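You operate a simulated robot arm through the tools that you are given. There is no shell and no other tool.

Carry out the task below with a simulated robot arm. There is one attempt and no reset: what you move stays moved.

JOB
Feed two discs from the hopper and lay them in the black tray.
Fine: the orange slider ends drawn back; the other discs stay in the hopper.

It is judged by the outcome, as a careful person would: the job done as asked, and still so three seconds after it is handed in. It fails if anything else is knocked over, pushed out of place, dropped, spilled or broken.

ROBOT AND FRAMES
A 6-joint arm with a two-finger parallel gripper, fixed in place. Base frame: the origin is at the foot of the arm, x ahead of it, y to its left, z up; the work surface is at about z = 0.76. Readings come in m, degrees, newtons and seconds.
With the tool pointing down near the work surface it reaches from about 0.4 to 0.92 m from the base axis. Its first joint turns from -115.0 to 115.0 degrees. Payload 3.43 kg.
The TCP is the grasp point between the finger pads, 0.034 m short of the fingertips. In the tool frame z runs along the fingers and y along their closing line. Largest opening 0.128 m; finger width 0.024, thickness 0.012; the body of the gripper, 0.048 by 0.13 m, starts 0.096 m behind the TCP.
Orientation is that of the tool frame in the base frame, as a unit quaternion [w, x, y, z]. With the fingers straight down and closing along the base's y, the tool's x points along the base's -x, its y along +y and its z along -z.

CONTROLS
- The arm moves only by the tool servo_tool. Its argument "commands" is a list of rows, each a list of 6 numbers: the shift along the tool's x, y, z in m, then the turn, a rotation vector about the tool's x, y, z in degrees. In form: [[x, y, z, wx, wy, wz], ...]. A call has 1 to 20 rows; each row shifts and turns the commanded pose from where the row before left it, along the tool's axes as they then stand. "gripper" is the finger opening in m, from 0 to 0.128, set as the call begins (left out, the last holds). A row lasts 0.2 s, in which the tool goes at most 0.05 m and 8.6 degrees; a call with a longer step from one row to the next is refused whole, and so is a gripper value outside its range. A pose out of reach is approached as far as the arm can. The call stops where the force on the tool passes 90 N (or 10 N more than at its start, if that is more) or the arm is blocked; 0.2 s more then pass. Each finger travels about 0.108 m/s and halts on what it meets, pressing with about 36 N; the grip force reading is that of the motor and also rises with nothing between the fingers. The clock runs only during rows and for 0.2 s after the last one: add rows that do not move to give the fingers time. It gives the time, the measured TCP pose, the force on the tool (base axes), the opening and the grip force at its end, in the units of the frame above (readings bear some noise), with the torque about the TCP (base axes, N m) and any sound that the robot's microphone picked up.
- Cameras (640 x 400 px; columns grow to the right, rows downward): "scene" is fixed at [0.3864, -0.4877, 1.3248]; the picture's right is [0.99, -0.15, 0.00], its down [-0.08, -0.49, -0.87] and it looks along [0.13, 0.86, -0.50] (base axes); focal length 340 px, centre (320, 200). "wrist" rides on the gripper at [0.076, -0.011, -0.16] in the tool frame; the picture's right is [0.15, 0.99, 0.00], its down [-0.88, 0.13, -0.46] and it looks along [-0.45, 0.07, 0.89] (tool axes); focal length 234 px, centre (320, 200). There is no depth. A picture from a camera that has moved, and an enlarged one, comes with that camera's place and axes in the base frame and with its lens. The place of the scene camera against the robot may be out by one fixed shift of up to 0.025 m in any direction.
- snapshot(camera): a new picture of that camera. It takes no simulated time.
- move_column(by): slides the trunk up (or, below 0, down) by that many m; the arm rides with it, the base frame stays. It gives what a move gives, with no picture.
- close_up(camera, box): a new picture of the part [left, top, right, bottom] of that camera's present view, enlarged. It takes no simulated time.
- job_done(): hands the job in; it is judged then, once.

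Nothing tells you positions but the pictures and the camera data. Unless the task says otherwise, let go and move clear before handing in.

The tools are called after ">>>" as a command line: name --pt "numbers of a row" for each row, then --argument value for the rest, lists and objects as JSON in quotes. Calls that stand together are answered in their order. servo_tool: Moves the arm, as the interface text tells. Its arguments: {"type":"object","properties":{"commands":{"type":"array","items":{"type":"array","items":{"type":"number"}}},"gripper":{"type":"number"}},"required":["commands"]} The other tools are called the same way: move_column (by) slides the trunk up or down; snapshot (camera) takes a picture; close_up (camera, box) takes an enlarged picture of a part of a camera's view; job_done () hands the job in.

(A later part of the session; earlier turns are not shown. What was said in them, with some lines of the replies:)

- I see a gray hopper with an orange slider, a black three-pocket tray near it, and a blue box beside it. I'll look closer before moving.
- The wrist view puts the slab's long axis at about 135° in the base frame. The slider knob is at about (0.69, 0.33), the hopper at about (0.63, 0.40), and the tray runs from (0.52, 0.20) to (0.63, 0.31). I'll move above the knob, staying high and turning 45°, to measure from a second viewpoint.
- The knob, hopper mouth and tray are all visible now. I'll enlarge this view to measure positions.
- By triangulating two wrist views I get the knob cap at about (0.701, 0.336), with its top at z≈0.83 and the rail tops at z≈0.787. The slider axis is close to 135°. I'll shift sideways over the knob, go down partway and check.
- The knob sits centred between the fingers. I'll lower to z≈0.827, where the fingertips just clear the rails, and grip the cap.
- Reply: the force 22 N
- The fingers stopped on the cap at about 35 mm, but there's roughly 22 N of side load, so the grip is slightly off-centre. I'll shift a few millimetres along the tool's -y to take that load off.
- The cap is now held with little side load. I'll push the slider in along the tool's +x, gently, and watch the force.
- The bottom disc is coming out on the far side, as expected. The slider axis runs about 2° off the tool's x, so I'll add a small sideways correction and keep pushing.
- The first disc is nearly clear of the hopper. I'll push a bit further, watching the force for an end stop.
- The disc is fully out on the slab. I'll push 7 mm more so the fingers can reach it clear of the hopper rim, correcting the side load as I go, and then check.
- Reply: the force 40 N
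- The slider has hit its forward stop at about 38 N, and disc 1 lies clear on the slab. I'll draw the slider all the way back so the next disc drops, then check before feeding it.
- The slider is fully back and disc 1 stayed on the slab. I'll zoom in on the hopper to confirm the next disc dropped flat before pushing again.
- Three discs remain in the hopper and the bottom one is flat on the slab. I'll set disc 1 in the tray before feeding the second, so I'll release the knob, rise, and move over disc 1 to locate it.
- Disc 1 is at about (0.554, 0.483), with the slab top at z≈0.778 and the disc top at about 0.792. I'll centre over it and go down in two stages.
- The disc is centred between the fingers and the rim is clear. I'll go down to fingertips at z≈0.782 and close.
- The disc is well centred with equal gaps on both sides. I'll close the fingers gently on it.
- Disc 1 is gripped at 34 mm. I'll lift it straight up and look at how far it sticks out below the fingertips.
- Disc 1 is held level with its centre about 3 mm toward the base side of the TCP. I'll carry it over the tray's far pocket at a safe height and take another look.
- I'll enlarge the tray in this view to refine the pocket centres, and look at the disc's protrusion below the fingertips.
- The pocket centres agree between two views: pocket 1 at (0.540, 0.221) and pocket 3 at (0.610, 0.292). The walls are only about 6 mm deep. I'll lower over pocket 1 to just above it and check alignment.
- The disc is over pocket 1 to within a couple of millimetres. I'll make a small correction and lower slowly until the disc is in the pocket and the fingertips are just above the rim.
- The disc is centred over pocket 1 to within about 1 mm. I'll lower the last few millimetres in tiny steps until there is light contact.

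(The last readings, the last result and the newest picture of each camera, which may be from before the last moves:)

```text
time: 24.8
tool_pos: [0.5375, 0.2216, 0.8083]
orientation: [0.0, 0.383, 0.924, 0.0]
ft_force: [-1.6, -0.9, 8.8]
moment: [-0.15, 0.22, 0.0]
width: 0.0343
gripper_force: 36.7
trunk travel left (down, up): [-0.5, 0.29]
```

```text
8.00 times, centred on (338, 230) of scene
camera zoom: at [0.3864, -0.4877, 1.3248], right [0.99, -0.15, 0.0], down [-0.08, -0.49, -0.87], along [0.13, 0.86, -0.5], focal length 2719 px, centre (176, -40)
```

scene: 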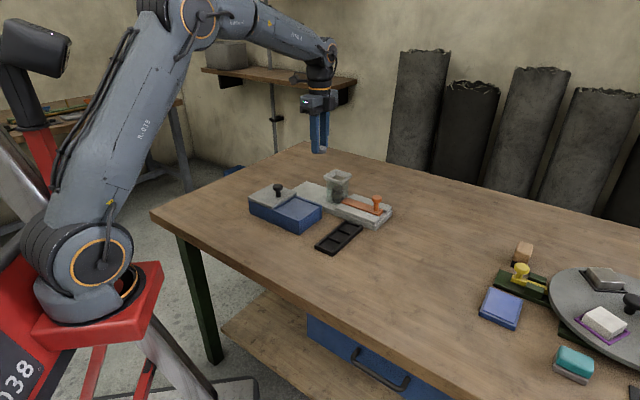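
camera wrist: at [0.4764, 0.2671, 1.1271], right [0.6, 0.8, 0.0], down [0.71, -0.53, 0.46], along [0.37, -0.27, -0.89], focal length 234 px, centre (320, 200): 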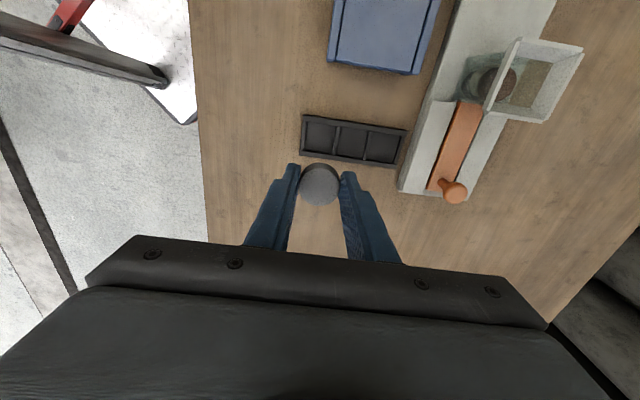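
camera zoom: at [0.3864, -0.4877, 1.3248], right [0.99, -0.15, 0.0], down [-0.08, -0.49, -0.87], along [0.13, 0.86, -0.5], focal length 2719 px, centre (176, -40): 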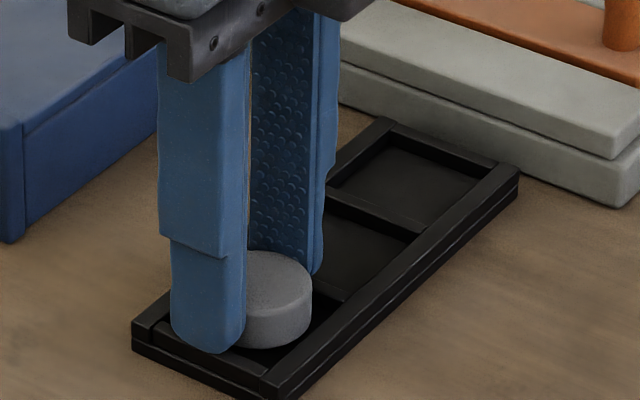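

The fingertip has touched the tray's end wall at about 9 N, with the disc inside the pocket. I'll lift 2 mm to take the contact off and then open slightly to let the disc settle.

>>> servo_tool --pt "0 0 -0.0025 0 0 0" --pt "0 0 0 0 0 0"

>>> servo_tool --pt "0 0 0 0 0 0" --pt "0 0 0 0 0 0" --gripper 0.046

>>> close_up --camera "wrist" --box '[220, 90, 460, 240]'

>>> close_up --camera "scene" --box '[306, 205, 370, 255]'

```text
time: 25.4
tool_pos: [0.5357, 0.2211, 0.8085]
orientation: [0.0, 0.383, 0.924, 0.0]
ft_force: [1.1, -0.2, 0.3]
moment: [0.03, -0.02, 0.05]
width: 0.034
gripper_force: 36.2
trunk travel left (down, up): [-0.5, 0.29]
```

```text
time: 26.0
tool_pos: [0.5362, 0.2226, 0.8093]
orientation: [0.001, 0.382, 0.924, 0.0]
ft_force: [-0.3, 0.7, 0.6]
moment: [0.0, -0.01, -0.01]
width: 0.0457
gripper_force: 0.1
trunk travel left (down, up): [-0.5, 0.29]
```

```text
2.67 times, centred on (340, 165) of wrist
camera zoom: at [0.4758, 0.2677, 0.9695], right [0.6, 0.8, 0.0], down [0.71, -0.53, 0.46], along [0.37, -0.27, -0.89], focal length 624 px, centre (267, 293)
```

zoom: 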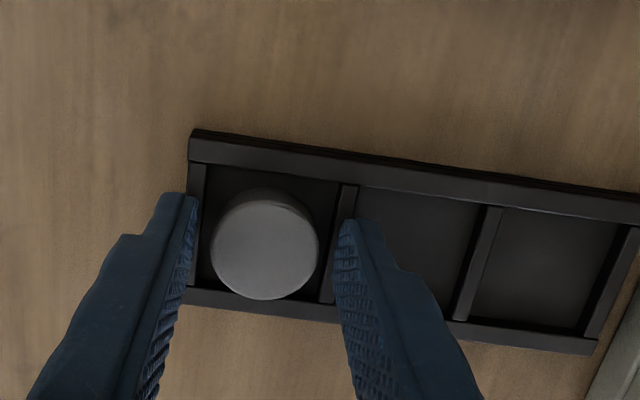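

```text
8.00 times, centred on (338, 230) of scene
camera zoom: at [0.3864, -0.4877, 1.3248], right [0.99, -0.15, 0.0], down [-0.08, -0.49, -0.87], along [0.13, 0.86, -0.5], focal length 2719 px, centre (176, -40)
```

zoom: 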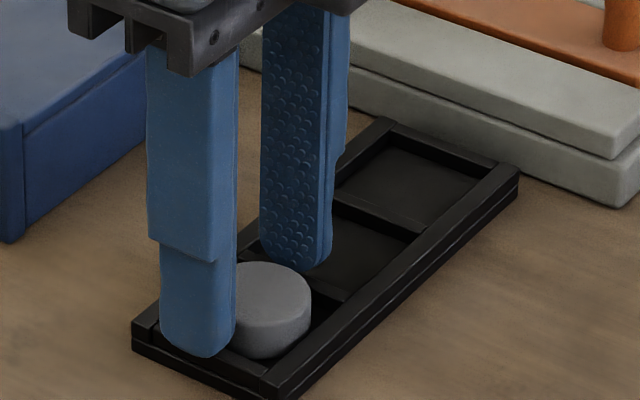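

Disc 1 lies flat in pocket 1. I'll rise clear and return over the slider knob for the second feed.

>>> servo_tool --pt "0 0 -0.02 0 0 0" --pt "0 0 -0.04 0 0 0" --pt "0 0 -0.04 0 0 0" --pt "0 0 -0.02 0 0 0" --pt "-0.008 0.04 0 0 0 0" --pt "-0.008 0.04 0 0 0 0" --pt "-0.008 0.04 0 0 0 0" --pt "-0.007 0.04 0 0 0 0" --pt "-0.006 0.0346 0 0 0 0" --pt "0 0 0 0 0 0"

>>> servo_tool --pt "0 0 0 0 0 0" --pt "0 0 0 0 0 0" --gripper 0.08

>>> snapshot --camera "wrist"

>>> snapshot --camera "scene"

```text
time: 28.2
tool_pos: [0.7016, 0.3338, 0.9296]
orientation: [0.0, 0.383, 0.924, 0.0]
ft_force: [0.4, 0.1, 0.5]
moment: [0.0, -0.03, -0.01]
width: 0.0461
gripper_force: 0.1
trunk travel left (down, up): [-0.5, 0.29]
```

```text
time: 28.8
tool_pos: [0.7013, 0.3329, 0.9292]
orientation: [0.0, 0.383, 0.924, 0.0]
ft_force: [0.6, -0.1, 0.4]
moment: [0.03, 0.0, 0.0]
width: 0.0804
gripper_force: 0.0
trunk travel left (down, up): [-0.5, 0.29]
```

```text
taken
camera wrist: at [0.64, 0.3795, 1.0899], right [0.6, 0.8, 0.0], down [0.71, -0.53, 0.46], along [0.37, -0.27, -0.89], focal length 234 px, centre (320, 200)
```

wrist: 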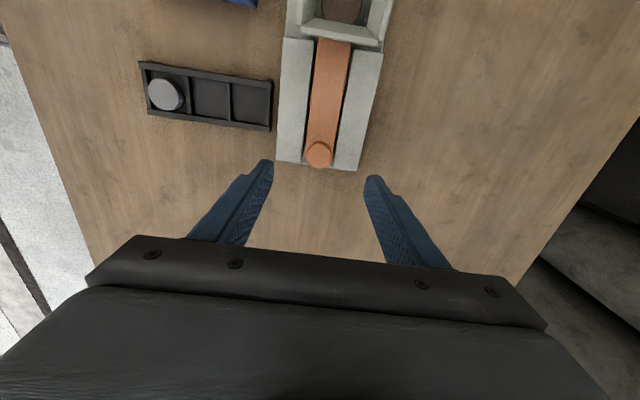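

```text
taken
```

scene: 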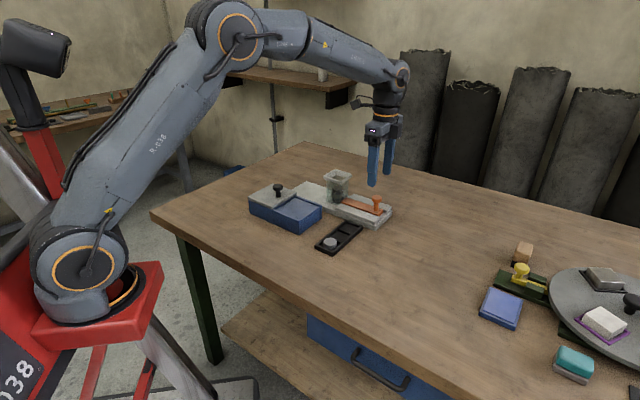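

Disc 1 is seated and the slider is still drawn back. I'll lower onto the knob and grip the cap.

>>> servo_tool --pt "0.0004 -0.001 0.04 0 0 0" --pt "0 0 0.035 0 0 0" --pt "0 0 0.015 0 0 0" --pt "0 0 0.0125 0 0 0" --pt "0 0 0 0 0 0"

>>> servo_tool --pt "0 0 0 0 0 0" --pt "0 0 0 0 0 0" --pt "0 0 0 0 0 0" --pt "0 0 0 0 0 0" --gripper 0.0

>>> close_up --camera "scene" --box '[310, 130, 438, 220]'

```text
time: 30.0
tool_pos: [0.699, 0.3319, 0.8267]
orientation: [0.0, 0.383, 0.924, 0.0]
ft_force: [-0.1, 0.4, -0.5]
moment: [-0.02, -0.01, 0.01]
width: 0.0803
gripper_force: 0.0
trunk travel left (down, up): [-0.5, 0.29]
```

```text
time: 31.0
tool_pos: [0.6993, 0.3328, 0.8253]
orientation: [0.001, 0.383, 0.924, 0.001]
ft_force: [8.7, 9.2, -2.5]
moment: [0.15, -0.08, -0.32]
width: 0.0355
gripper_force: 44.8
trunk travel left (down, up): [-0.5, 0.29]
```

```text
4.44 times, centred on (374, 175) of scene
camera zoom: at [0.3864, -0.4877, 1.3248], right [0.99, -0.15, 0.0], down [-0.08, -0.49, -0.87], along [0.13, 0.86, -0.5], focal length 1511 px, centre (80, 311)
```

zoom: 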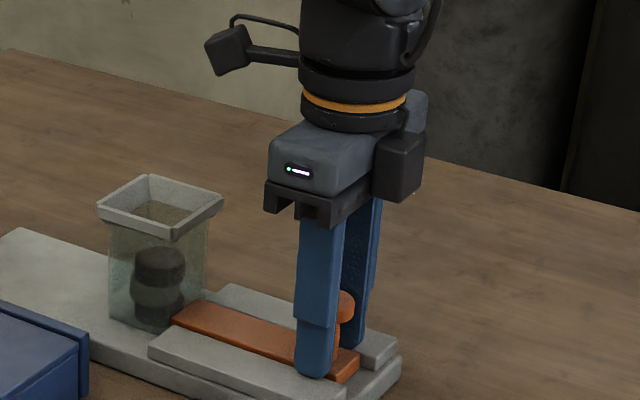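

The knob is gripped. I'll push the slider in for the second disc, in two stages with a check between.

>>> servo_tool --pt "0.006 0.0012 0 0 0 0" --pt "0.008 0 0 0 0 0" --pt "0.008 0.0003 0 0 0 0" --pt "0.008 0.0003 0 0 0 0" --pt "0.008 0 0 0 0 0" --pt "0 0 0 0 0 0"

>>> close_up --camera "scene" --box '[262, 130, 422, 230]'

```text
time: 32.4
tool_pos: [0.6728, 0.3601, 0.8257]
orientation: [0.0, 0.383, 0.924, -0.002]
ft_force: [-2.3, -3.3, 2.3]
moment: [-0.42, -0.1, -0.08]
width: 0.0357
gripper_force: 44.9
trunk travel left (down, up): [-0.5, 0.29]
```

```text
4.00 times, centred on (342, 180) of scene
camera zoom: at [0.3864, -0.4877, 1.3248], right [0.99, -0.15, 0.0], down [-0.08, -0.49, -0.87], along [0.13, 0.86, -0.5], focal length 1360 px, centre (232, 280)
```

zoom: 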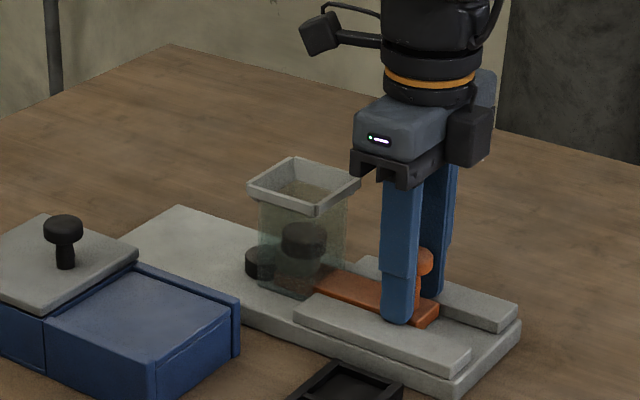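

Disc 2 is emerging with a low push force. I'll continue the stroke to just at the stop.

>>> servo_tool --pt "0.008 -0.0004 0 0 0 0" --pt "0.008 -0.0004 0 0 0 0" --pt "0.008 -0.0004 0 0 0 0" --pt "0.007 0 0 0 0 0" --pt "0.004 0 0 0 0 0" --pt "0 0 0 0 0 0"

>>> close_up --camera "scene" --box '[262, 130, 422, 230]'

```text
time: 33.8
tool_pos: [0.6485, 0.3832, 0.8246]
orientation: [0.0, 0.383, 0.924, 0.0]
ft_force: [4.4, -3.6, 0.4]
moment: [0.08, 0.01, 0.1]
width: 0.0358
gripper_force: 44.7
trunk travel left (down, up): [-0.5, 0.29]
```

```text
4.00 times, centred on (342, 180) of scene
camera zoom: at [0.3864, -0.4877, 1.3248], right [0.99, -0.15, 0.0], down [-0.08, -0.49, -0.87], along [0.13, 0.86, -0.5], focal length 1360 px, centre (232, 280)
```

zoom: 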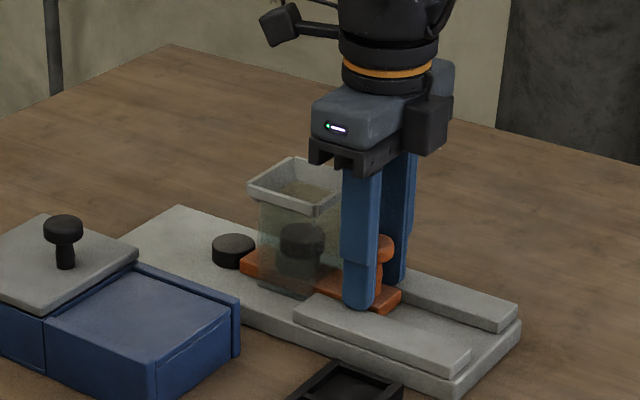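

Disc 2 is fully out on the slab and the stop is only just touched. I'll draw the slider all the way back to its starting position.

>>> servo_tool --pt "-0.007 0 0 0 0 0" --pt "-0.012 0 0 0 0 0" --pt "-0.012 0 0 0 0 0" --pt "-0.012 0 0 0 0 0" --pt "-0.012 0 0 0 0 0" --pt "-0.012 0 0 0 0 0" --pt "-0.006 0 0 0 0 0" --pt "0 0 0 0 0 0"

>>> close_up --camera "scene" --box '[262, 130, 422, 230]'

>>> snapshot --camera "wrist"

```text
time: 35.6
tool_pos: [0.6993, 0.3322, 0.8269]
orientation: [0.0, 0.382, 0.924, -0.001]
ft_force: [-1.1, 5.6, -2.9]
moment: [0.18, -0.13, -0.19]
width: 0.0354
gripper_force: 44.7
trunk travel left (down, up): [-0.5, 0.29]
```

```text
4.00 times, centred on (342, 180) of scene
camera zoom: at [0.3864, -0.4877, 1.3248], right [0.99, -0.15, 0.0], down [-0.08, -0.49, -0.87], along [0.13, 0.86, -0.5], focal length 1360 px, centre (232, 280)
```

zoom: 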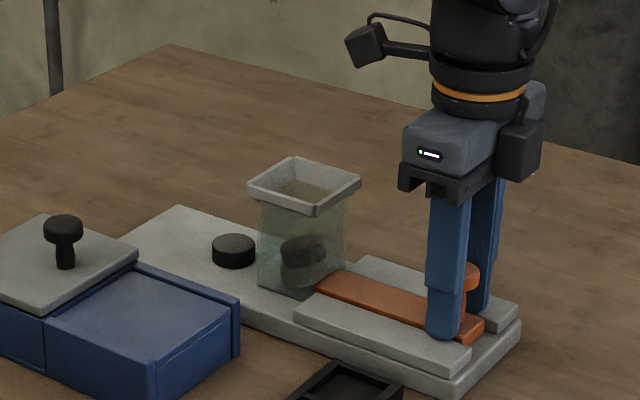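

```text
taken
camera wrist: at [0.6393, 0.3788, 0.9872], right [0.6, 0.8, 0.0], down [0.72, -0.53, 0.46], along [0.37, -0.27, -0.89], focal length 234 px, centre (320, 200)
```

wrist: 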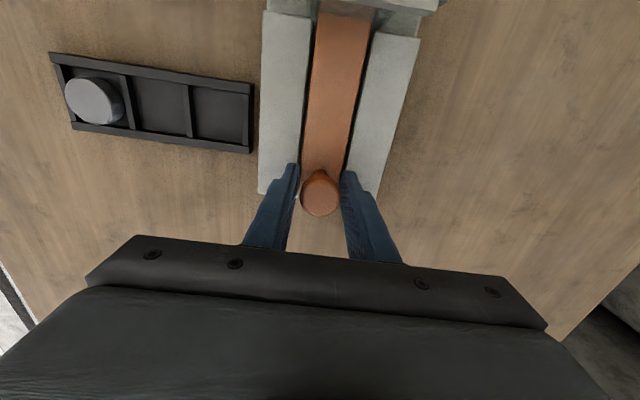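

The slider is drawn back and disc 2 is on the slab. I'll check the discs left in the hopper.

>>> close_up --camera "scene" --box '[310, 160, 374, 208]'

```text
8.33 times, centred on (342, 184) of scene
camera zoom: at [0.3864, -0.4877, 1.3248], right [0.99, -0.15, 0.0], down [-0.08, -0.49, -0.87], along [0.13, 0.86, -0.5], focal length 2833 px, centre (137, 333)
```

zoom: 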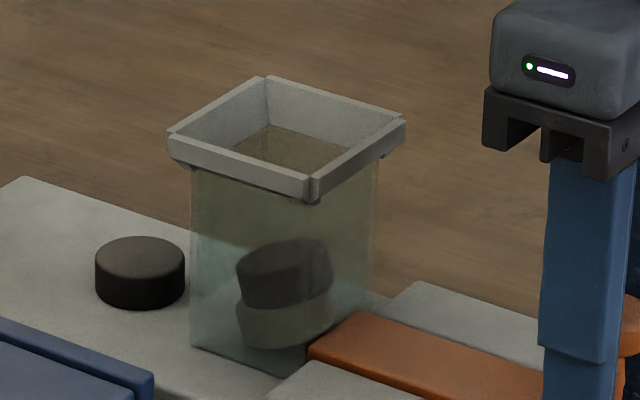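

The two remaining discs are inside the hopper but tilted, as if one edge is resting on the slider's tip. I'll pull the slider back a few more millimetres gently, to check it's at its rear stop.

>>> servo_tool --pt "-0.002 0 0 0 0 0" --pt "-0.002 0 0 0 0 0" --pt "0 0 0 0 0 0"

>>> close_up --camera "scene" --box '[310, 160, 374, 208]'

```text
time: 36.4
tool_pos: [0.7002, 0.3314, 0.8255]
orientation: [-0.001, 0.382, 0.924, 0.0]
ft_force: [-21.9, 25.3, -1.3]
moment: [0.63, 0.58, 0.11]
width: 0.0355
gripper_force: 45.2
trunk travel left (down, up): [-0.5, 0.29]
```

```text
8.33 times, centred on (342, 184) of scene
camera zoom: at [0.3864, -0.4877, 1.3248], right [0.99, -0.15, 0.0], down [-0.08, -0.49, -0.87], along [0.13, 0.86, -0.5], focal length 2833 px, centre (137, 333)
```

zoom: 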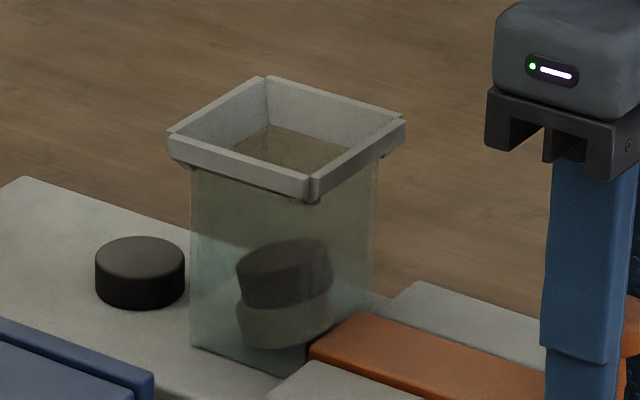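

The force rose to about 33 N, so the slider is at its rear stop. The remaining discs are safely inside the hopper, just leaning a little. I'll relax that pull, release the knob and move over disc 2.

>>> servo_tool --pt "0.0035 0 0 0 0 0" --pt "0 0 0 0 0 0"

>>> servo_tool --pt "0 0 0 0 0 0" --pt "0 0 0 0 0 0" --pt "0 0 0 0 0 0" --gripper 0.07

>>> servo_tool --pt "0 0 -0.03 0 0 0" --pt "0 0 -0.045 0 0 0" --pt "0 0 -0.045 0 0 0" --pt "0 0 -0.02 0 0 0" --pt "0.045 0 0 0 0 0" --pt "0.045 0 0 0 0 0" --pt "0.045 0 0 0 0 0" --pt "0.045 0 0 0 0 0" --pt "0.03 0 0 0 0 0" --pt "0 0 0 0 0 0"

>>> snapshot --camera "wrist"

>>> snapshot --camera "scene"

```text
time: 37.0
tool_pos: [0.701, 0.3325, 0.828]
orientation: [0.0, 0.383, 0.924, -0.001]
ft_force: [-12.6, 20.1, -5.8]
moment: [1.37, 0.93, -0.09]
width: 0.0356
gripper_force: 44.6
trunk travel left (down, up): [-0.5, 0.29]
```

```text
time: 37.8
tool_pos: [0.7013, 0.3314, 0.8258]
orientation: [0.0, 0.383, 0.924, 0.0]
ft_force: [-0.4, 0.4, 1.0]
moment: [0.04, 0.01, 0.0]
width: 0.0701
gripper_force: 0.1
trunk travel left (down, up): [-0.5, 0.29]
```

```text
time: 40.0
tool_pos: [0.5515, 0.4822, 0.967]
orientation: [0.001, 0.382, 0.924, 0.0]
ft_force: [-0.6, 0.0, 0.2]
moment: [-0.01, -0.05, 0.0]
width: 0.0699
gripper_force: 0.0
trunk travel left (down, up): [-0.5, 0.29]
```

```text
taken
camera wrist: at [0.4913, 0.528, 1.1271], right [0.6, 0.8, 0.0], down [0.71, -0.53, 0.46], along [0.37, -0.27, -0.89], focal length 234 px, centre (320, 200)
```

wrist: 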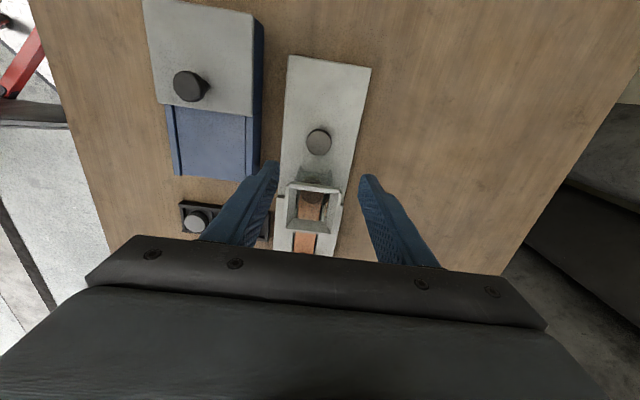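

```text
taken
```

scene: 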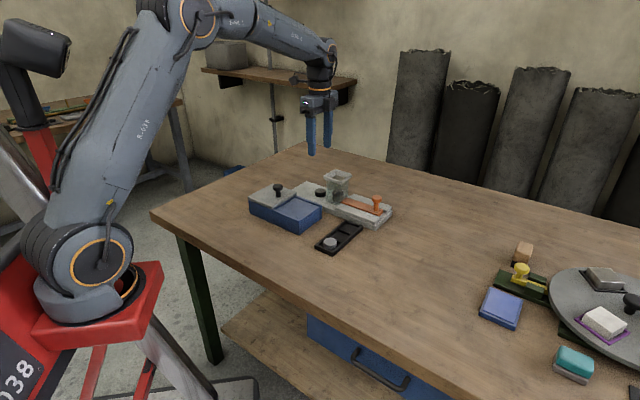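

Disc 2 is at about (0.553, 0.482), almost the same place as disc 1 was. I'll go down over it and grip it about 3 mm higher this time, so it reaches the pocket floor before release.

>>> servo_tool --pt "-0.0025 -0.0005 0.04 0 0 0" --pt "0 0 0.04 0 0 0" --pt "0 0 0.03 0 0 0" --pt "0 0 0.02 0 0 0" --pt "0 0 0.0175 0 0 0" --pt "0 0 0 0 0 0"

>>> close_up --camera "wrist" --box '[240, 120, 400, 220]'

>>> close_up --camera "scene" --box '[262, 130, 390, 220]'

```text
time: 41.4
tool_pos: [0.5519, 0.4795, 0.8184]
orientation: [0.0, 0.383, 0.924, 0.0]
ft_force: [0.3, -0.3, 0.3]
moment: [-0.01, 0.0, -0.01]
width: 0.0701
gripper_force: 0.1
trunk travel left (down, up): [-0.5, 0.29]
```

```text
4.00 times, centred on (320, 170) of wrist
camera zoom: at [0.4922, 0.5255, 0.9792], right [0.6, 0.8, 0.0], down [0.71, -0.53, 0.46], along [0.37, -0.27, -0.89], focal length 937 px, centre (320, 320)
```

zoom: 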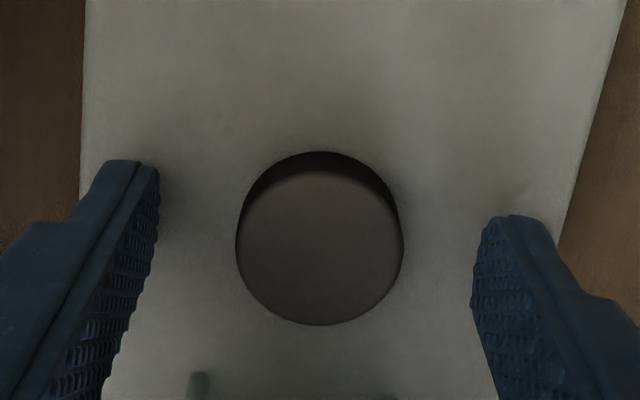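

```text
4.44 times, centred on (326, 175) of scene
camera zoom: at [0.3864, -0.4877, 1.3248], right [0.99, -0.15, 0.0], down [-0.08, -0.49, -0.87], along [0.13, 0.86, -0.5], focal length 1511 px, centre (293, 311)
```

zoom: 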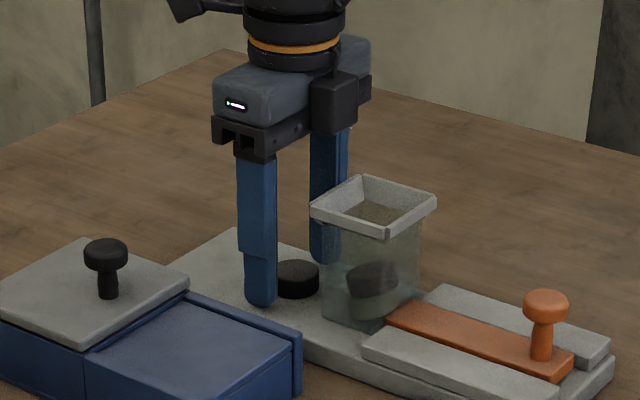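

Disc 2 is centred between the fingers. I'll close on it and lift.

>>> servo_tool --pt "0 0 0 0 0 0" --pt "0 0 0 0 0 0" --pt "0 0 0 0 0 0" --pt "0 0 0 0 0 0" --gripper 0.02

>>> servo_tool --pt "0 0 -0.01 0 0 0" --pt "0 0 -0.02 0 0 0" --pt "0 0 -0.04 0 0 0" --pt "0 0 -0.04 0 0 0" --pt "0 0 -0.04 0 0 0" --pt "0 0 0 0 0 0"

>>> close_up --camera "wrist" --box '[240, 120, 400, 220]'

>>> snapshot --camera "scene"

```text
time: 42.4
tool_pos: [0.5525, 0.4794, 0.8183]
orientation: [0.0, 0.382, 0.924, 0.0]
ft_force: [0.8, -0.1, 0.6]
moment: [0.04, -0.03, 0.03]
width: 0.0343
gripper_force: 35.6
trunk travel left (down, up): [-0.5, 0.29]
```

```text
time: 43.8
tool_pos: [0.5519, 0.4786, 0.9689]
orientation: [0.0, 0.382, 0.924, -0.001]
ft_force: [0.3, -1.1, 0.1]
moment: [-0.01, 0.01, -0.01]
width: 0.0345
gripper_force: 36.2
trunk travel left (down, up): [-0.5, 0.29]
```

```text
4.00 times, centred on (320, 170) of wrist
camera zoom: at [0.4928, 0.5254, 1.1299], right [0.6, 0.8, 0.0], down [0.71, -0.53, 0.46], along [0.37, -0.27, -0.89], focal length 937 px, centre (320, 320)
```

zoom: 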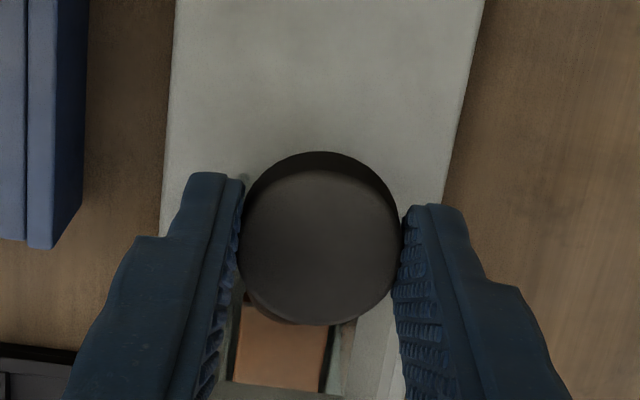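

```text
taken
```

scene: 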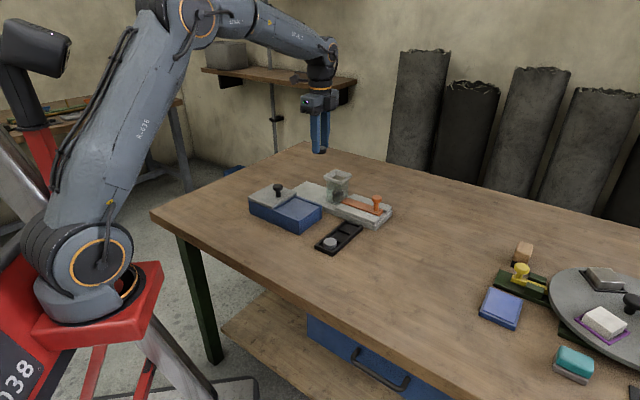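

Disc 2 is held and centred at the fingers. I'll carry it over pocket 3, the open one nearest the slab, biased slightly away from the slab edge to leave room for the fingers.

>>> servo_tool --pt "-0.0343 -0.0188 0 0 0 0" --pt "-0.0343 -0.0188 0 0 0 0" --pt "-0.0343 -0.0188 0 0 0 0" --pt "-0.0343 -0.0188 0 0 0 0" --pt "-0.0345 -0.0188 0 0 0 0" --pt "0 0 0.04 0 0 0" --pt "0 0 0.04 0 0 0" --pt "0 0 0.04 0 0 0" --pt "0 0 0 0 0 0"

>>> close_up --camera "wrist" --box '[200, 90, 440, 240]'

>>> close_up --camera "scene" --box '[306, 190, 386, 250]'

```text
time: 45.8
tool_pos: [0.6063, 0.2912, 0.8479]
orientation: [0.0, 0.382, 0.924, 0.0]
ft_force: [-0.8, -1.0, 0.0]
moment: [0.0, -0.01, 0.0]
width: 0.0343
gripper_force: 35.9
trunk travel left (down, up): [-0.5, 0.29]
```

```text
2.67 times, centred on (320, 165) of wrist
camera zoom: at [0.5466, 0.3376, 1.0086], right [0.6, 0.8, 0.0], down [0.71, -0.53, 0.46], along [0.37, -0.27, -0.89], focal length 624 px, centre (320, 293)
```

zoom: 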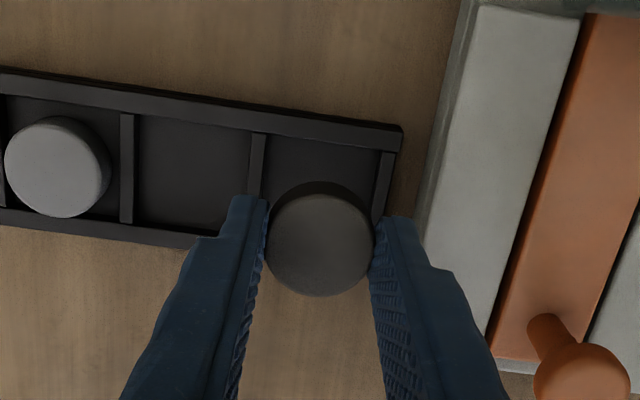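

```text
6.67 times, centred on (346, 220) of scene
camera zoom: at [0.3864, -0.4877, 1.3248], right [0.99, -0.15, 0.0], down [-0.08, -0.49, -0.87], along [0.13, 0.86, -0.5], focal length 2266 px, centre (147, 67)
```

zoom: 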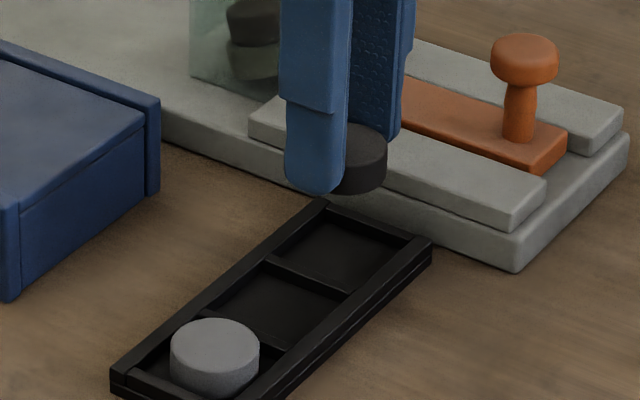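

Disc 2 is over pocket 3 to within about 1 mm. I'll lower it close, then finish in tiny steps while watching for contact.

>>> servo_tool --pt "-0.001 0 0.015 0 0 0" --pt "0 0 0.012 0 0 0" --pt "0 0 0.008 0 0 0" --pt "0 0 0 0 0 0"

>>> close_up --camera "wrist" --box '[200, 90, 440, 240]'

>>> close_up --camera "scene" --box '[322, 200, 386, 250]'

```text
time: 46.8
tool_pos: [0.608, 0.2894, 0.813]
orientation: [0.0, 0.382, 0.924, -0.001]
ft_force: [-0.2, -0.3, 0.1]
moment: [-0.01, -0.04, -0.01]
width: 0.0344
gripper_force: 36.1
trunk travel left (down, up): [-0.5, 0.29]
```

```text
2.67 times, centred on (320, 165) of wrist
camera zoom: at [0.5476, 0.3368, 0.9744], right [0.6, 0.8, 0.0], down [0.71, -0.53, 0.46], along [0.37, -0.27, -0.89], focal length 624 px, centre (320, 293)
```

zoom: 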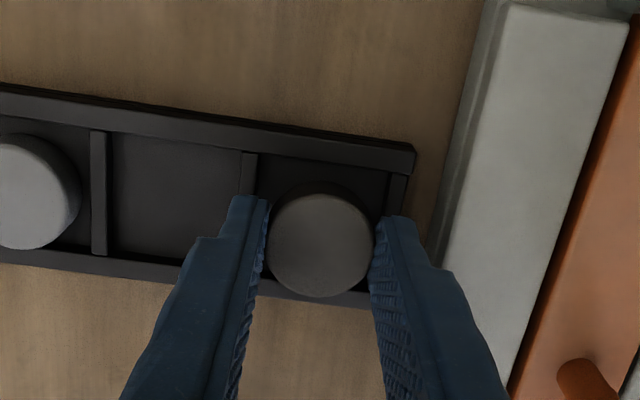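

```text
8.00 times, centred on (354, 225) of scene
camera zoom: at [0.3864, -0.4877, 1.3248], right [0.99, -0.15, 0.0], down [-0.08, -0.49, -0.87], along [0.13, 0.86, -0.5], focal length 2719 px, centre (48, 0)
```

zoom: 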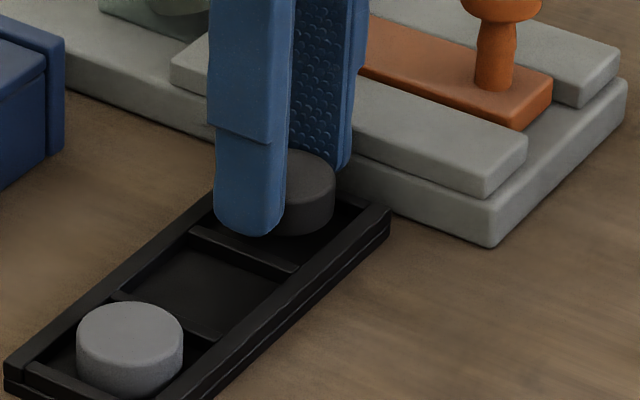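

The disc is aligned with pocket 3. I'll make the final slow descent.

>>> servo_tool --pt "0 -0.001 0.0015 0 0 0" --pt "0 0 0.0015 0 0 0" --pt "0 0 0.0015 0 0 0" --pt "0 0 0 0 0 0"

>>> close_up --camera "scene" --box '[322, 200, 386, 250]'

```text
time: 47.8
tool_pos: [0.6065, 0.2892, 0.8103]
orientation: [0.001, 0.383, 0.924, 0.0]
ft_force: [0.0, -0.3, -0.2]
moment: [0.0, -0.04, -0.02]
width: 0.0341
gripper_force: 35.9
trunk travel left (down, up): [-0.5, 0.29]
```

```text
8.00 times, centred on (354, 225) of scene
camera zoom: at [0.3864, -0.4877, 1.3248], right [0.99, -0.15, 0.0], down [-0.08, -0.49, -0.87], along [0.13, 0.86, -0.5], focal length 2719 px, centre (48, 0)
```

zoom: 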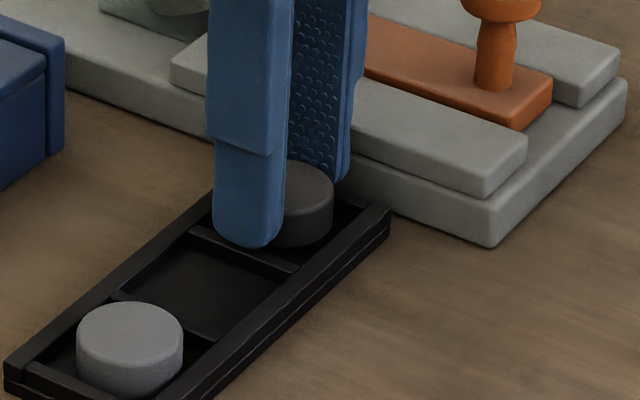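

>>> servo_tool --pt "0 0 0.001 0 0 0" --pt "0 0 0.001 0 0 0" --pt "0 0 0 0 0 0"

>>> close_up --camera "scene" --box '[322, 200, 386, 250]'

```text
time: 48.6
tool_pos: [0.6075, 0.2892, 0.8069]
orientation: [0.0, 0.383, 0.924, 0.0]
ft_force: [-1.1, 0.3, -1.5]
moment: [-0.02, 0.0, 0.01]
width: 0.0346
gripper_force: 35.8
trunk travel left (down, up): [-0.5, 0.29]
```

```text
8.00 times, centred on (354, 225) of scene
camera zoom: at [0.3864, -0.4877, 1.3248], right [0.99, -0.15, 0.0], down [-0.08, -0.49, -0.87], along [0.13, 0.86, -0.5], focal length 2719 px, centre (48, 0)
```

zoom: 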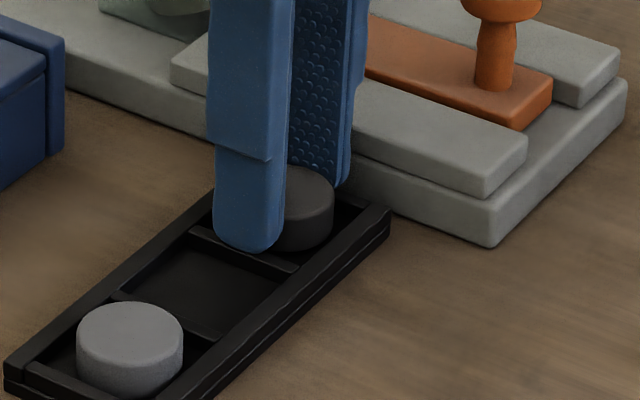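

There's no contact yet, so I'll go down another millimetre.

>>> servo_tool --pt "0 0 0.001 0 0 0" --pt "0 0 0 0 0 0"

```text
time: 49.2
tool_pos: [0.6081, 0.2895, 0.8066]
orientation: [0.0, 0.383, 0.924, 0.0]
ft_force: [-0.5, -0.1, 7.0]
moment: [-0.12, 0.11, -0.02]
width: 0.0342
gripper_force: 35.6
trunk travel left (down, up): [-0.5, 0.29]
```

There's light contact (7 N) on the divider under one fingertip, with the disc well inside the pocket. I'll lift 1.5 mm to unload it and open just a few millimetres to release.

>>> servo_tool --pt "0 0 -0.0018 0 0 0" --pt "0 0 0 0 0 0"

>>> servo_tool --pt "0 0 0 0 0 0" --pt "0 0 0 0 0 0" --gripper 0.041

>>> close_up --camera "wrist" --box '[200, 90, 440, 240]'

>>> close_up --camera "scene" --box '[322, 200, 386, 250]'

```text
time: 49.8
tool_pos: [0.6071, 0.2897, 0.8085]
orientation: [0.001, 0.383, 0.924, 0.0]
ft_force: [0.9, -0.3, -1.4]
moment: [-0.04, 0.01, 0.0]
width: 0.0342
gripper_force: 35.6
trunk travel left (down, up): [-0.5, 0.29]
```

```text
time: 50.4
tool_pos: [0.6069, 0.289, 0.8083]
orientation: [0.0, 0.383, 0.924, 0.0]
ft_force: [0.4, -0.2, -0.1]
moment: [-0.02, -0.03, 0.0]
width: 0.0412
gripper_force: 0.2
trunk travel left (down, up): [-0.5, 0.29]
```

```text
2.67 times, centred on (320, 165) of wrist
camera zoom: at [0.5472, 0.3355, 0.969], right [0.6, 0.8, 0.0], down [0.71, -0.53, 0.46], along [0.37, -0.27, -0.89], focal length 624 px, centre (320, 293)
```

zoom: 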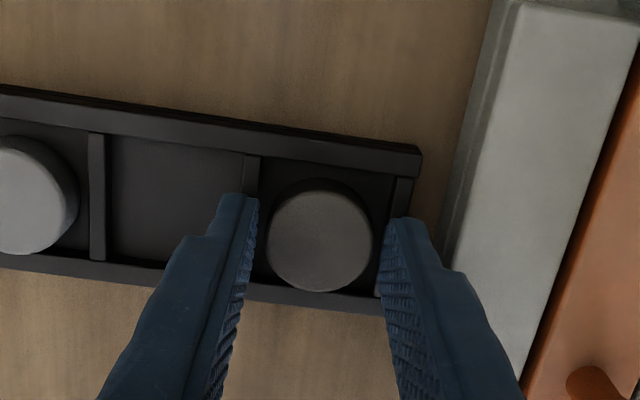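

```text
8.00 times, centred on (354, 225) of scene
camera zoom: at [0.3864, -0.4877, 1.3248], right [0.99, -0.15, 0.0], down [-0.08, -0.49, -0.87], along [0.13, 0.86, -0.5], focal length 2719 px, centre (48, 0)
```

zoom: 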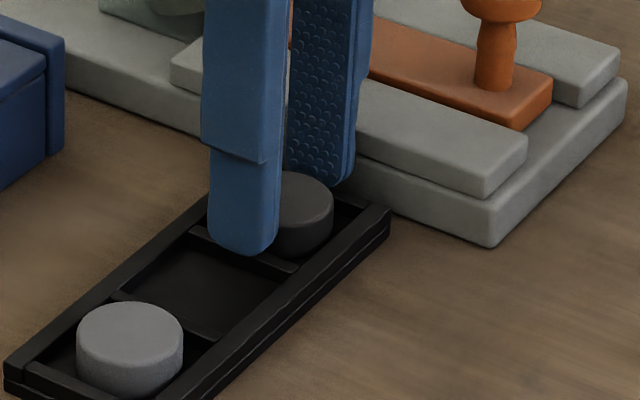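

Disc 2 is resting in pocket 3. I'll rise straight up, move clear and check the whole scene.

>>> servo_tool --pt "0 0 -0.01 0 0 0" --pt "0 0 -0.03 0 0 0" --pt "0 0 -0.045 0 0 0" --pt "0 0 -0.045 0 0 0" --pt "0 0 -0.045 0 0 0" --pt "0 0 -0.03 0 0 0" --pt "0 0 0 0 0 0"

>>> snapshot --camera "wrist"

>>> close_up --camera "scene" --box '[240, 150, 400, 260]'

>>> snapshot --camera "scene"

>>> close_up --camera "scene" --box '[310, 160, 406, 220]'

```text
time: 52.0
tool_pos: [0.6068, 0.2872, 1.014]
orientation: [0.0, 0.383, 0.924, 0.0]
ft_force: [0.7, 0.6, -0.3]
moment: [-0.01, 0.04, -0.01]
width: 0.041
gripper_force: 0.0
trunk travel left (down, up): [-0.5, 0.29]
```

```text
taken
camera wrist: at [0.5469, 0.3348, 1.1747], right [0.6, 0.8, 0.0], down [0.71, -0.53, 0.46], along [0.37, -0.27, -0.89], focal length 234 px, centre (320, 200)
```

wrist: 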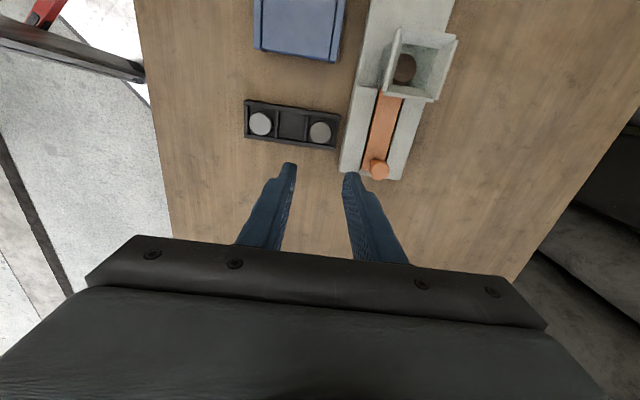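

```text
3.64 times, centred on (320, 205) of scene
camera zoom: at [0.3864, -0.4877, 1.3248], right [0.99, -0.15, 0.0], down [-0.08, -0.49, -0.87], along [0.13, 0.86, -0.5], focal length 1236 px, centre (320, 182)
```

zoom: 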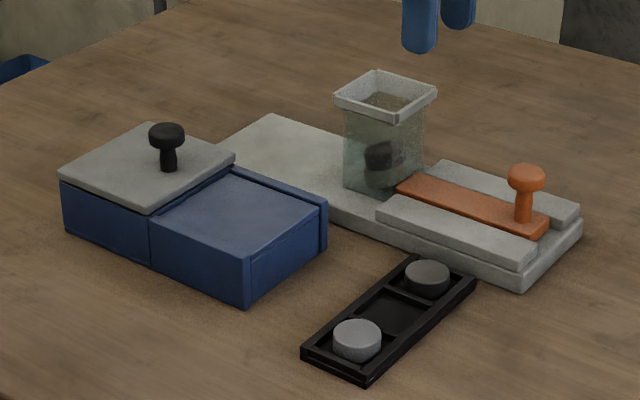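

```text
taken
```

scene: 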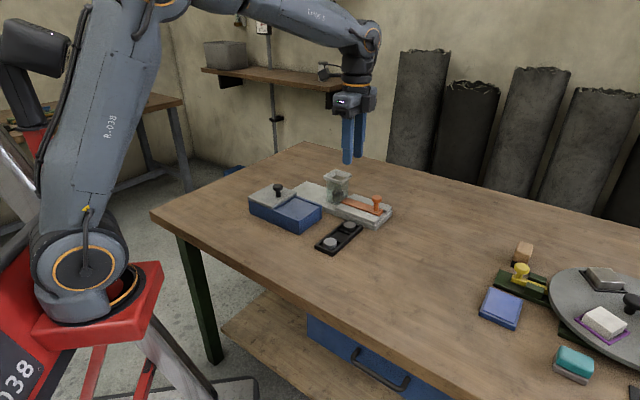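

```text
6.67 times, centred on (358, 190) of scene
camera zoom: at [0.3864, -0.4877, 1.3248], right [0.99, -0.15, 0.0], down [-0.08, -0.49, -0.87], along [0.13, 0.86, -0.5], focal length 2266 px, centre (67, 267)
```

zoom: 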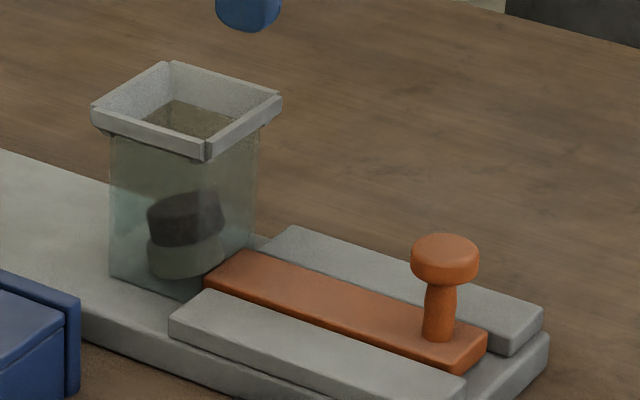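

Both discs lie flat in the tray, in the two end pockets. The orange slider is back at its rear stop, and the other two discs are still inside the hopper, leaning slightly. The tray and blue box look unmoved and the gripper is clear, so I'm handing in.

>>> job_done

```text
The job is handed in.
```

I fed two discs from the hopper and laid them flat in the black tray, one in each end pocket. I've handed the job in, but no verdict has come back yet.

- **Slider:** it is drawn fully back. I pulled it against its rear stop to check before letting go.
- **Hopper:** the other two discs are still inside. They lean slightly, probably because one edge rests on the slider's tip, and I left them that way rather than risk disturbing them.
- **Surroundings:** the last pictures showed the tray, the blue box and everything else in view where they started. The gripper is open and clear of the table.
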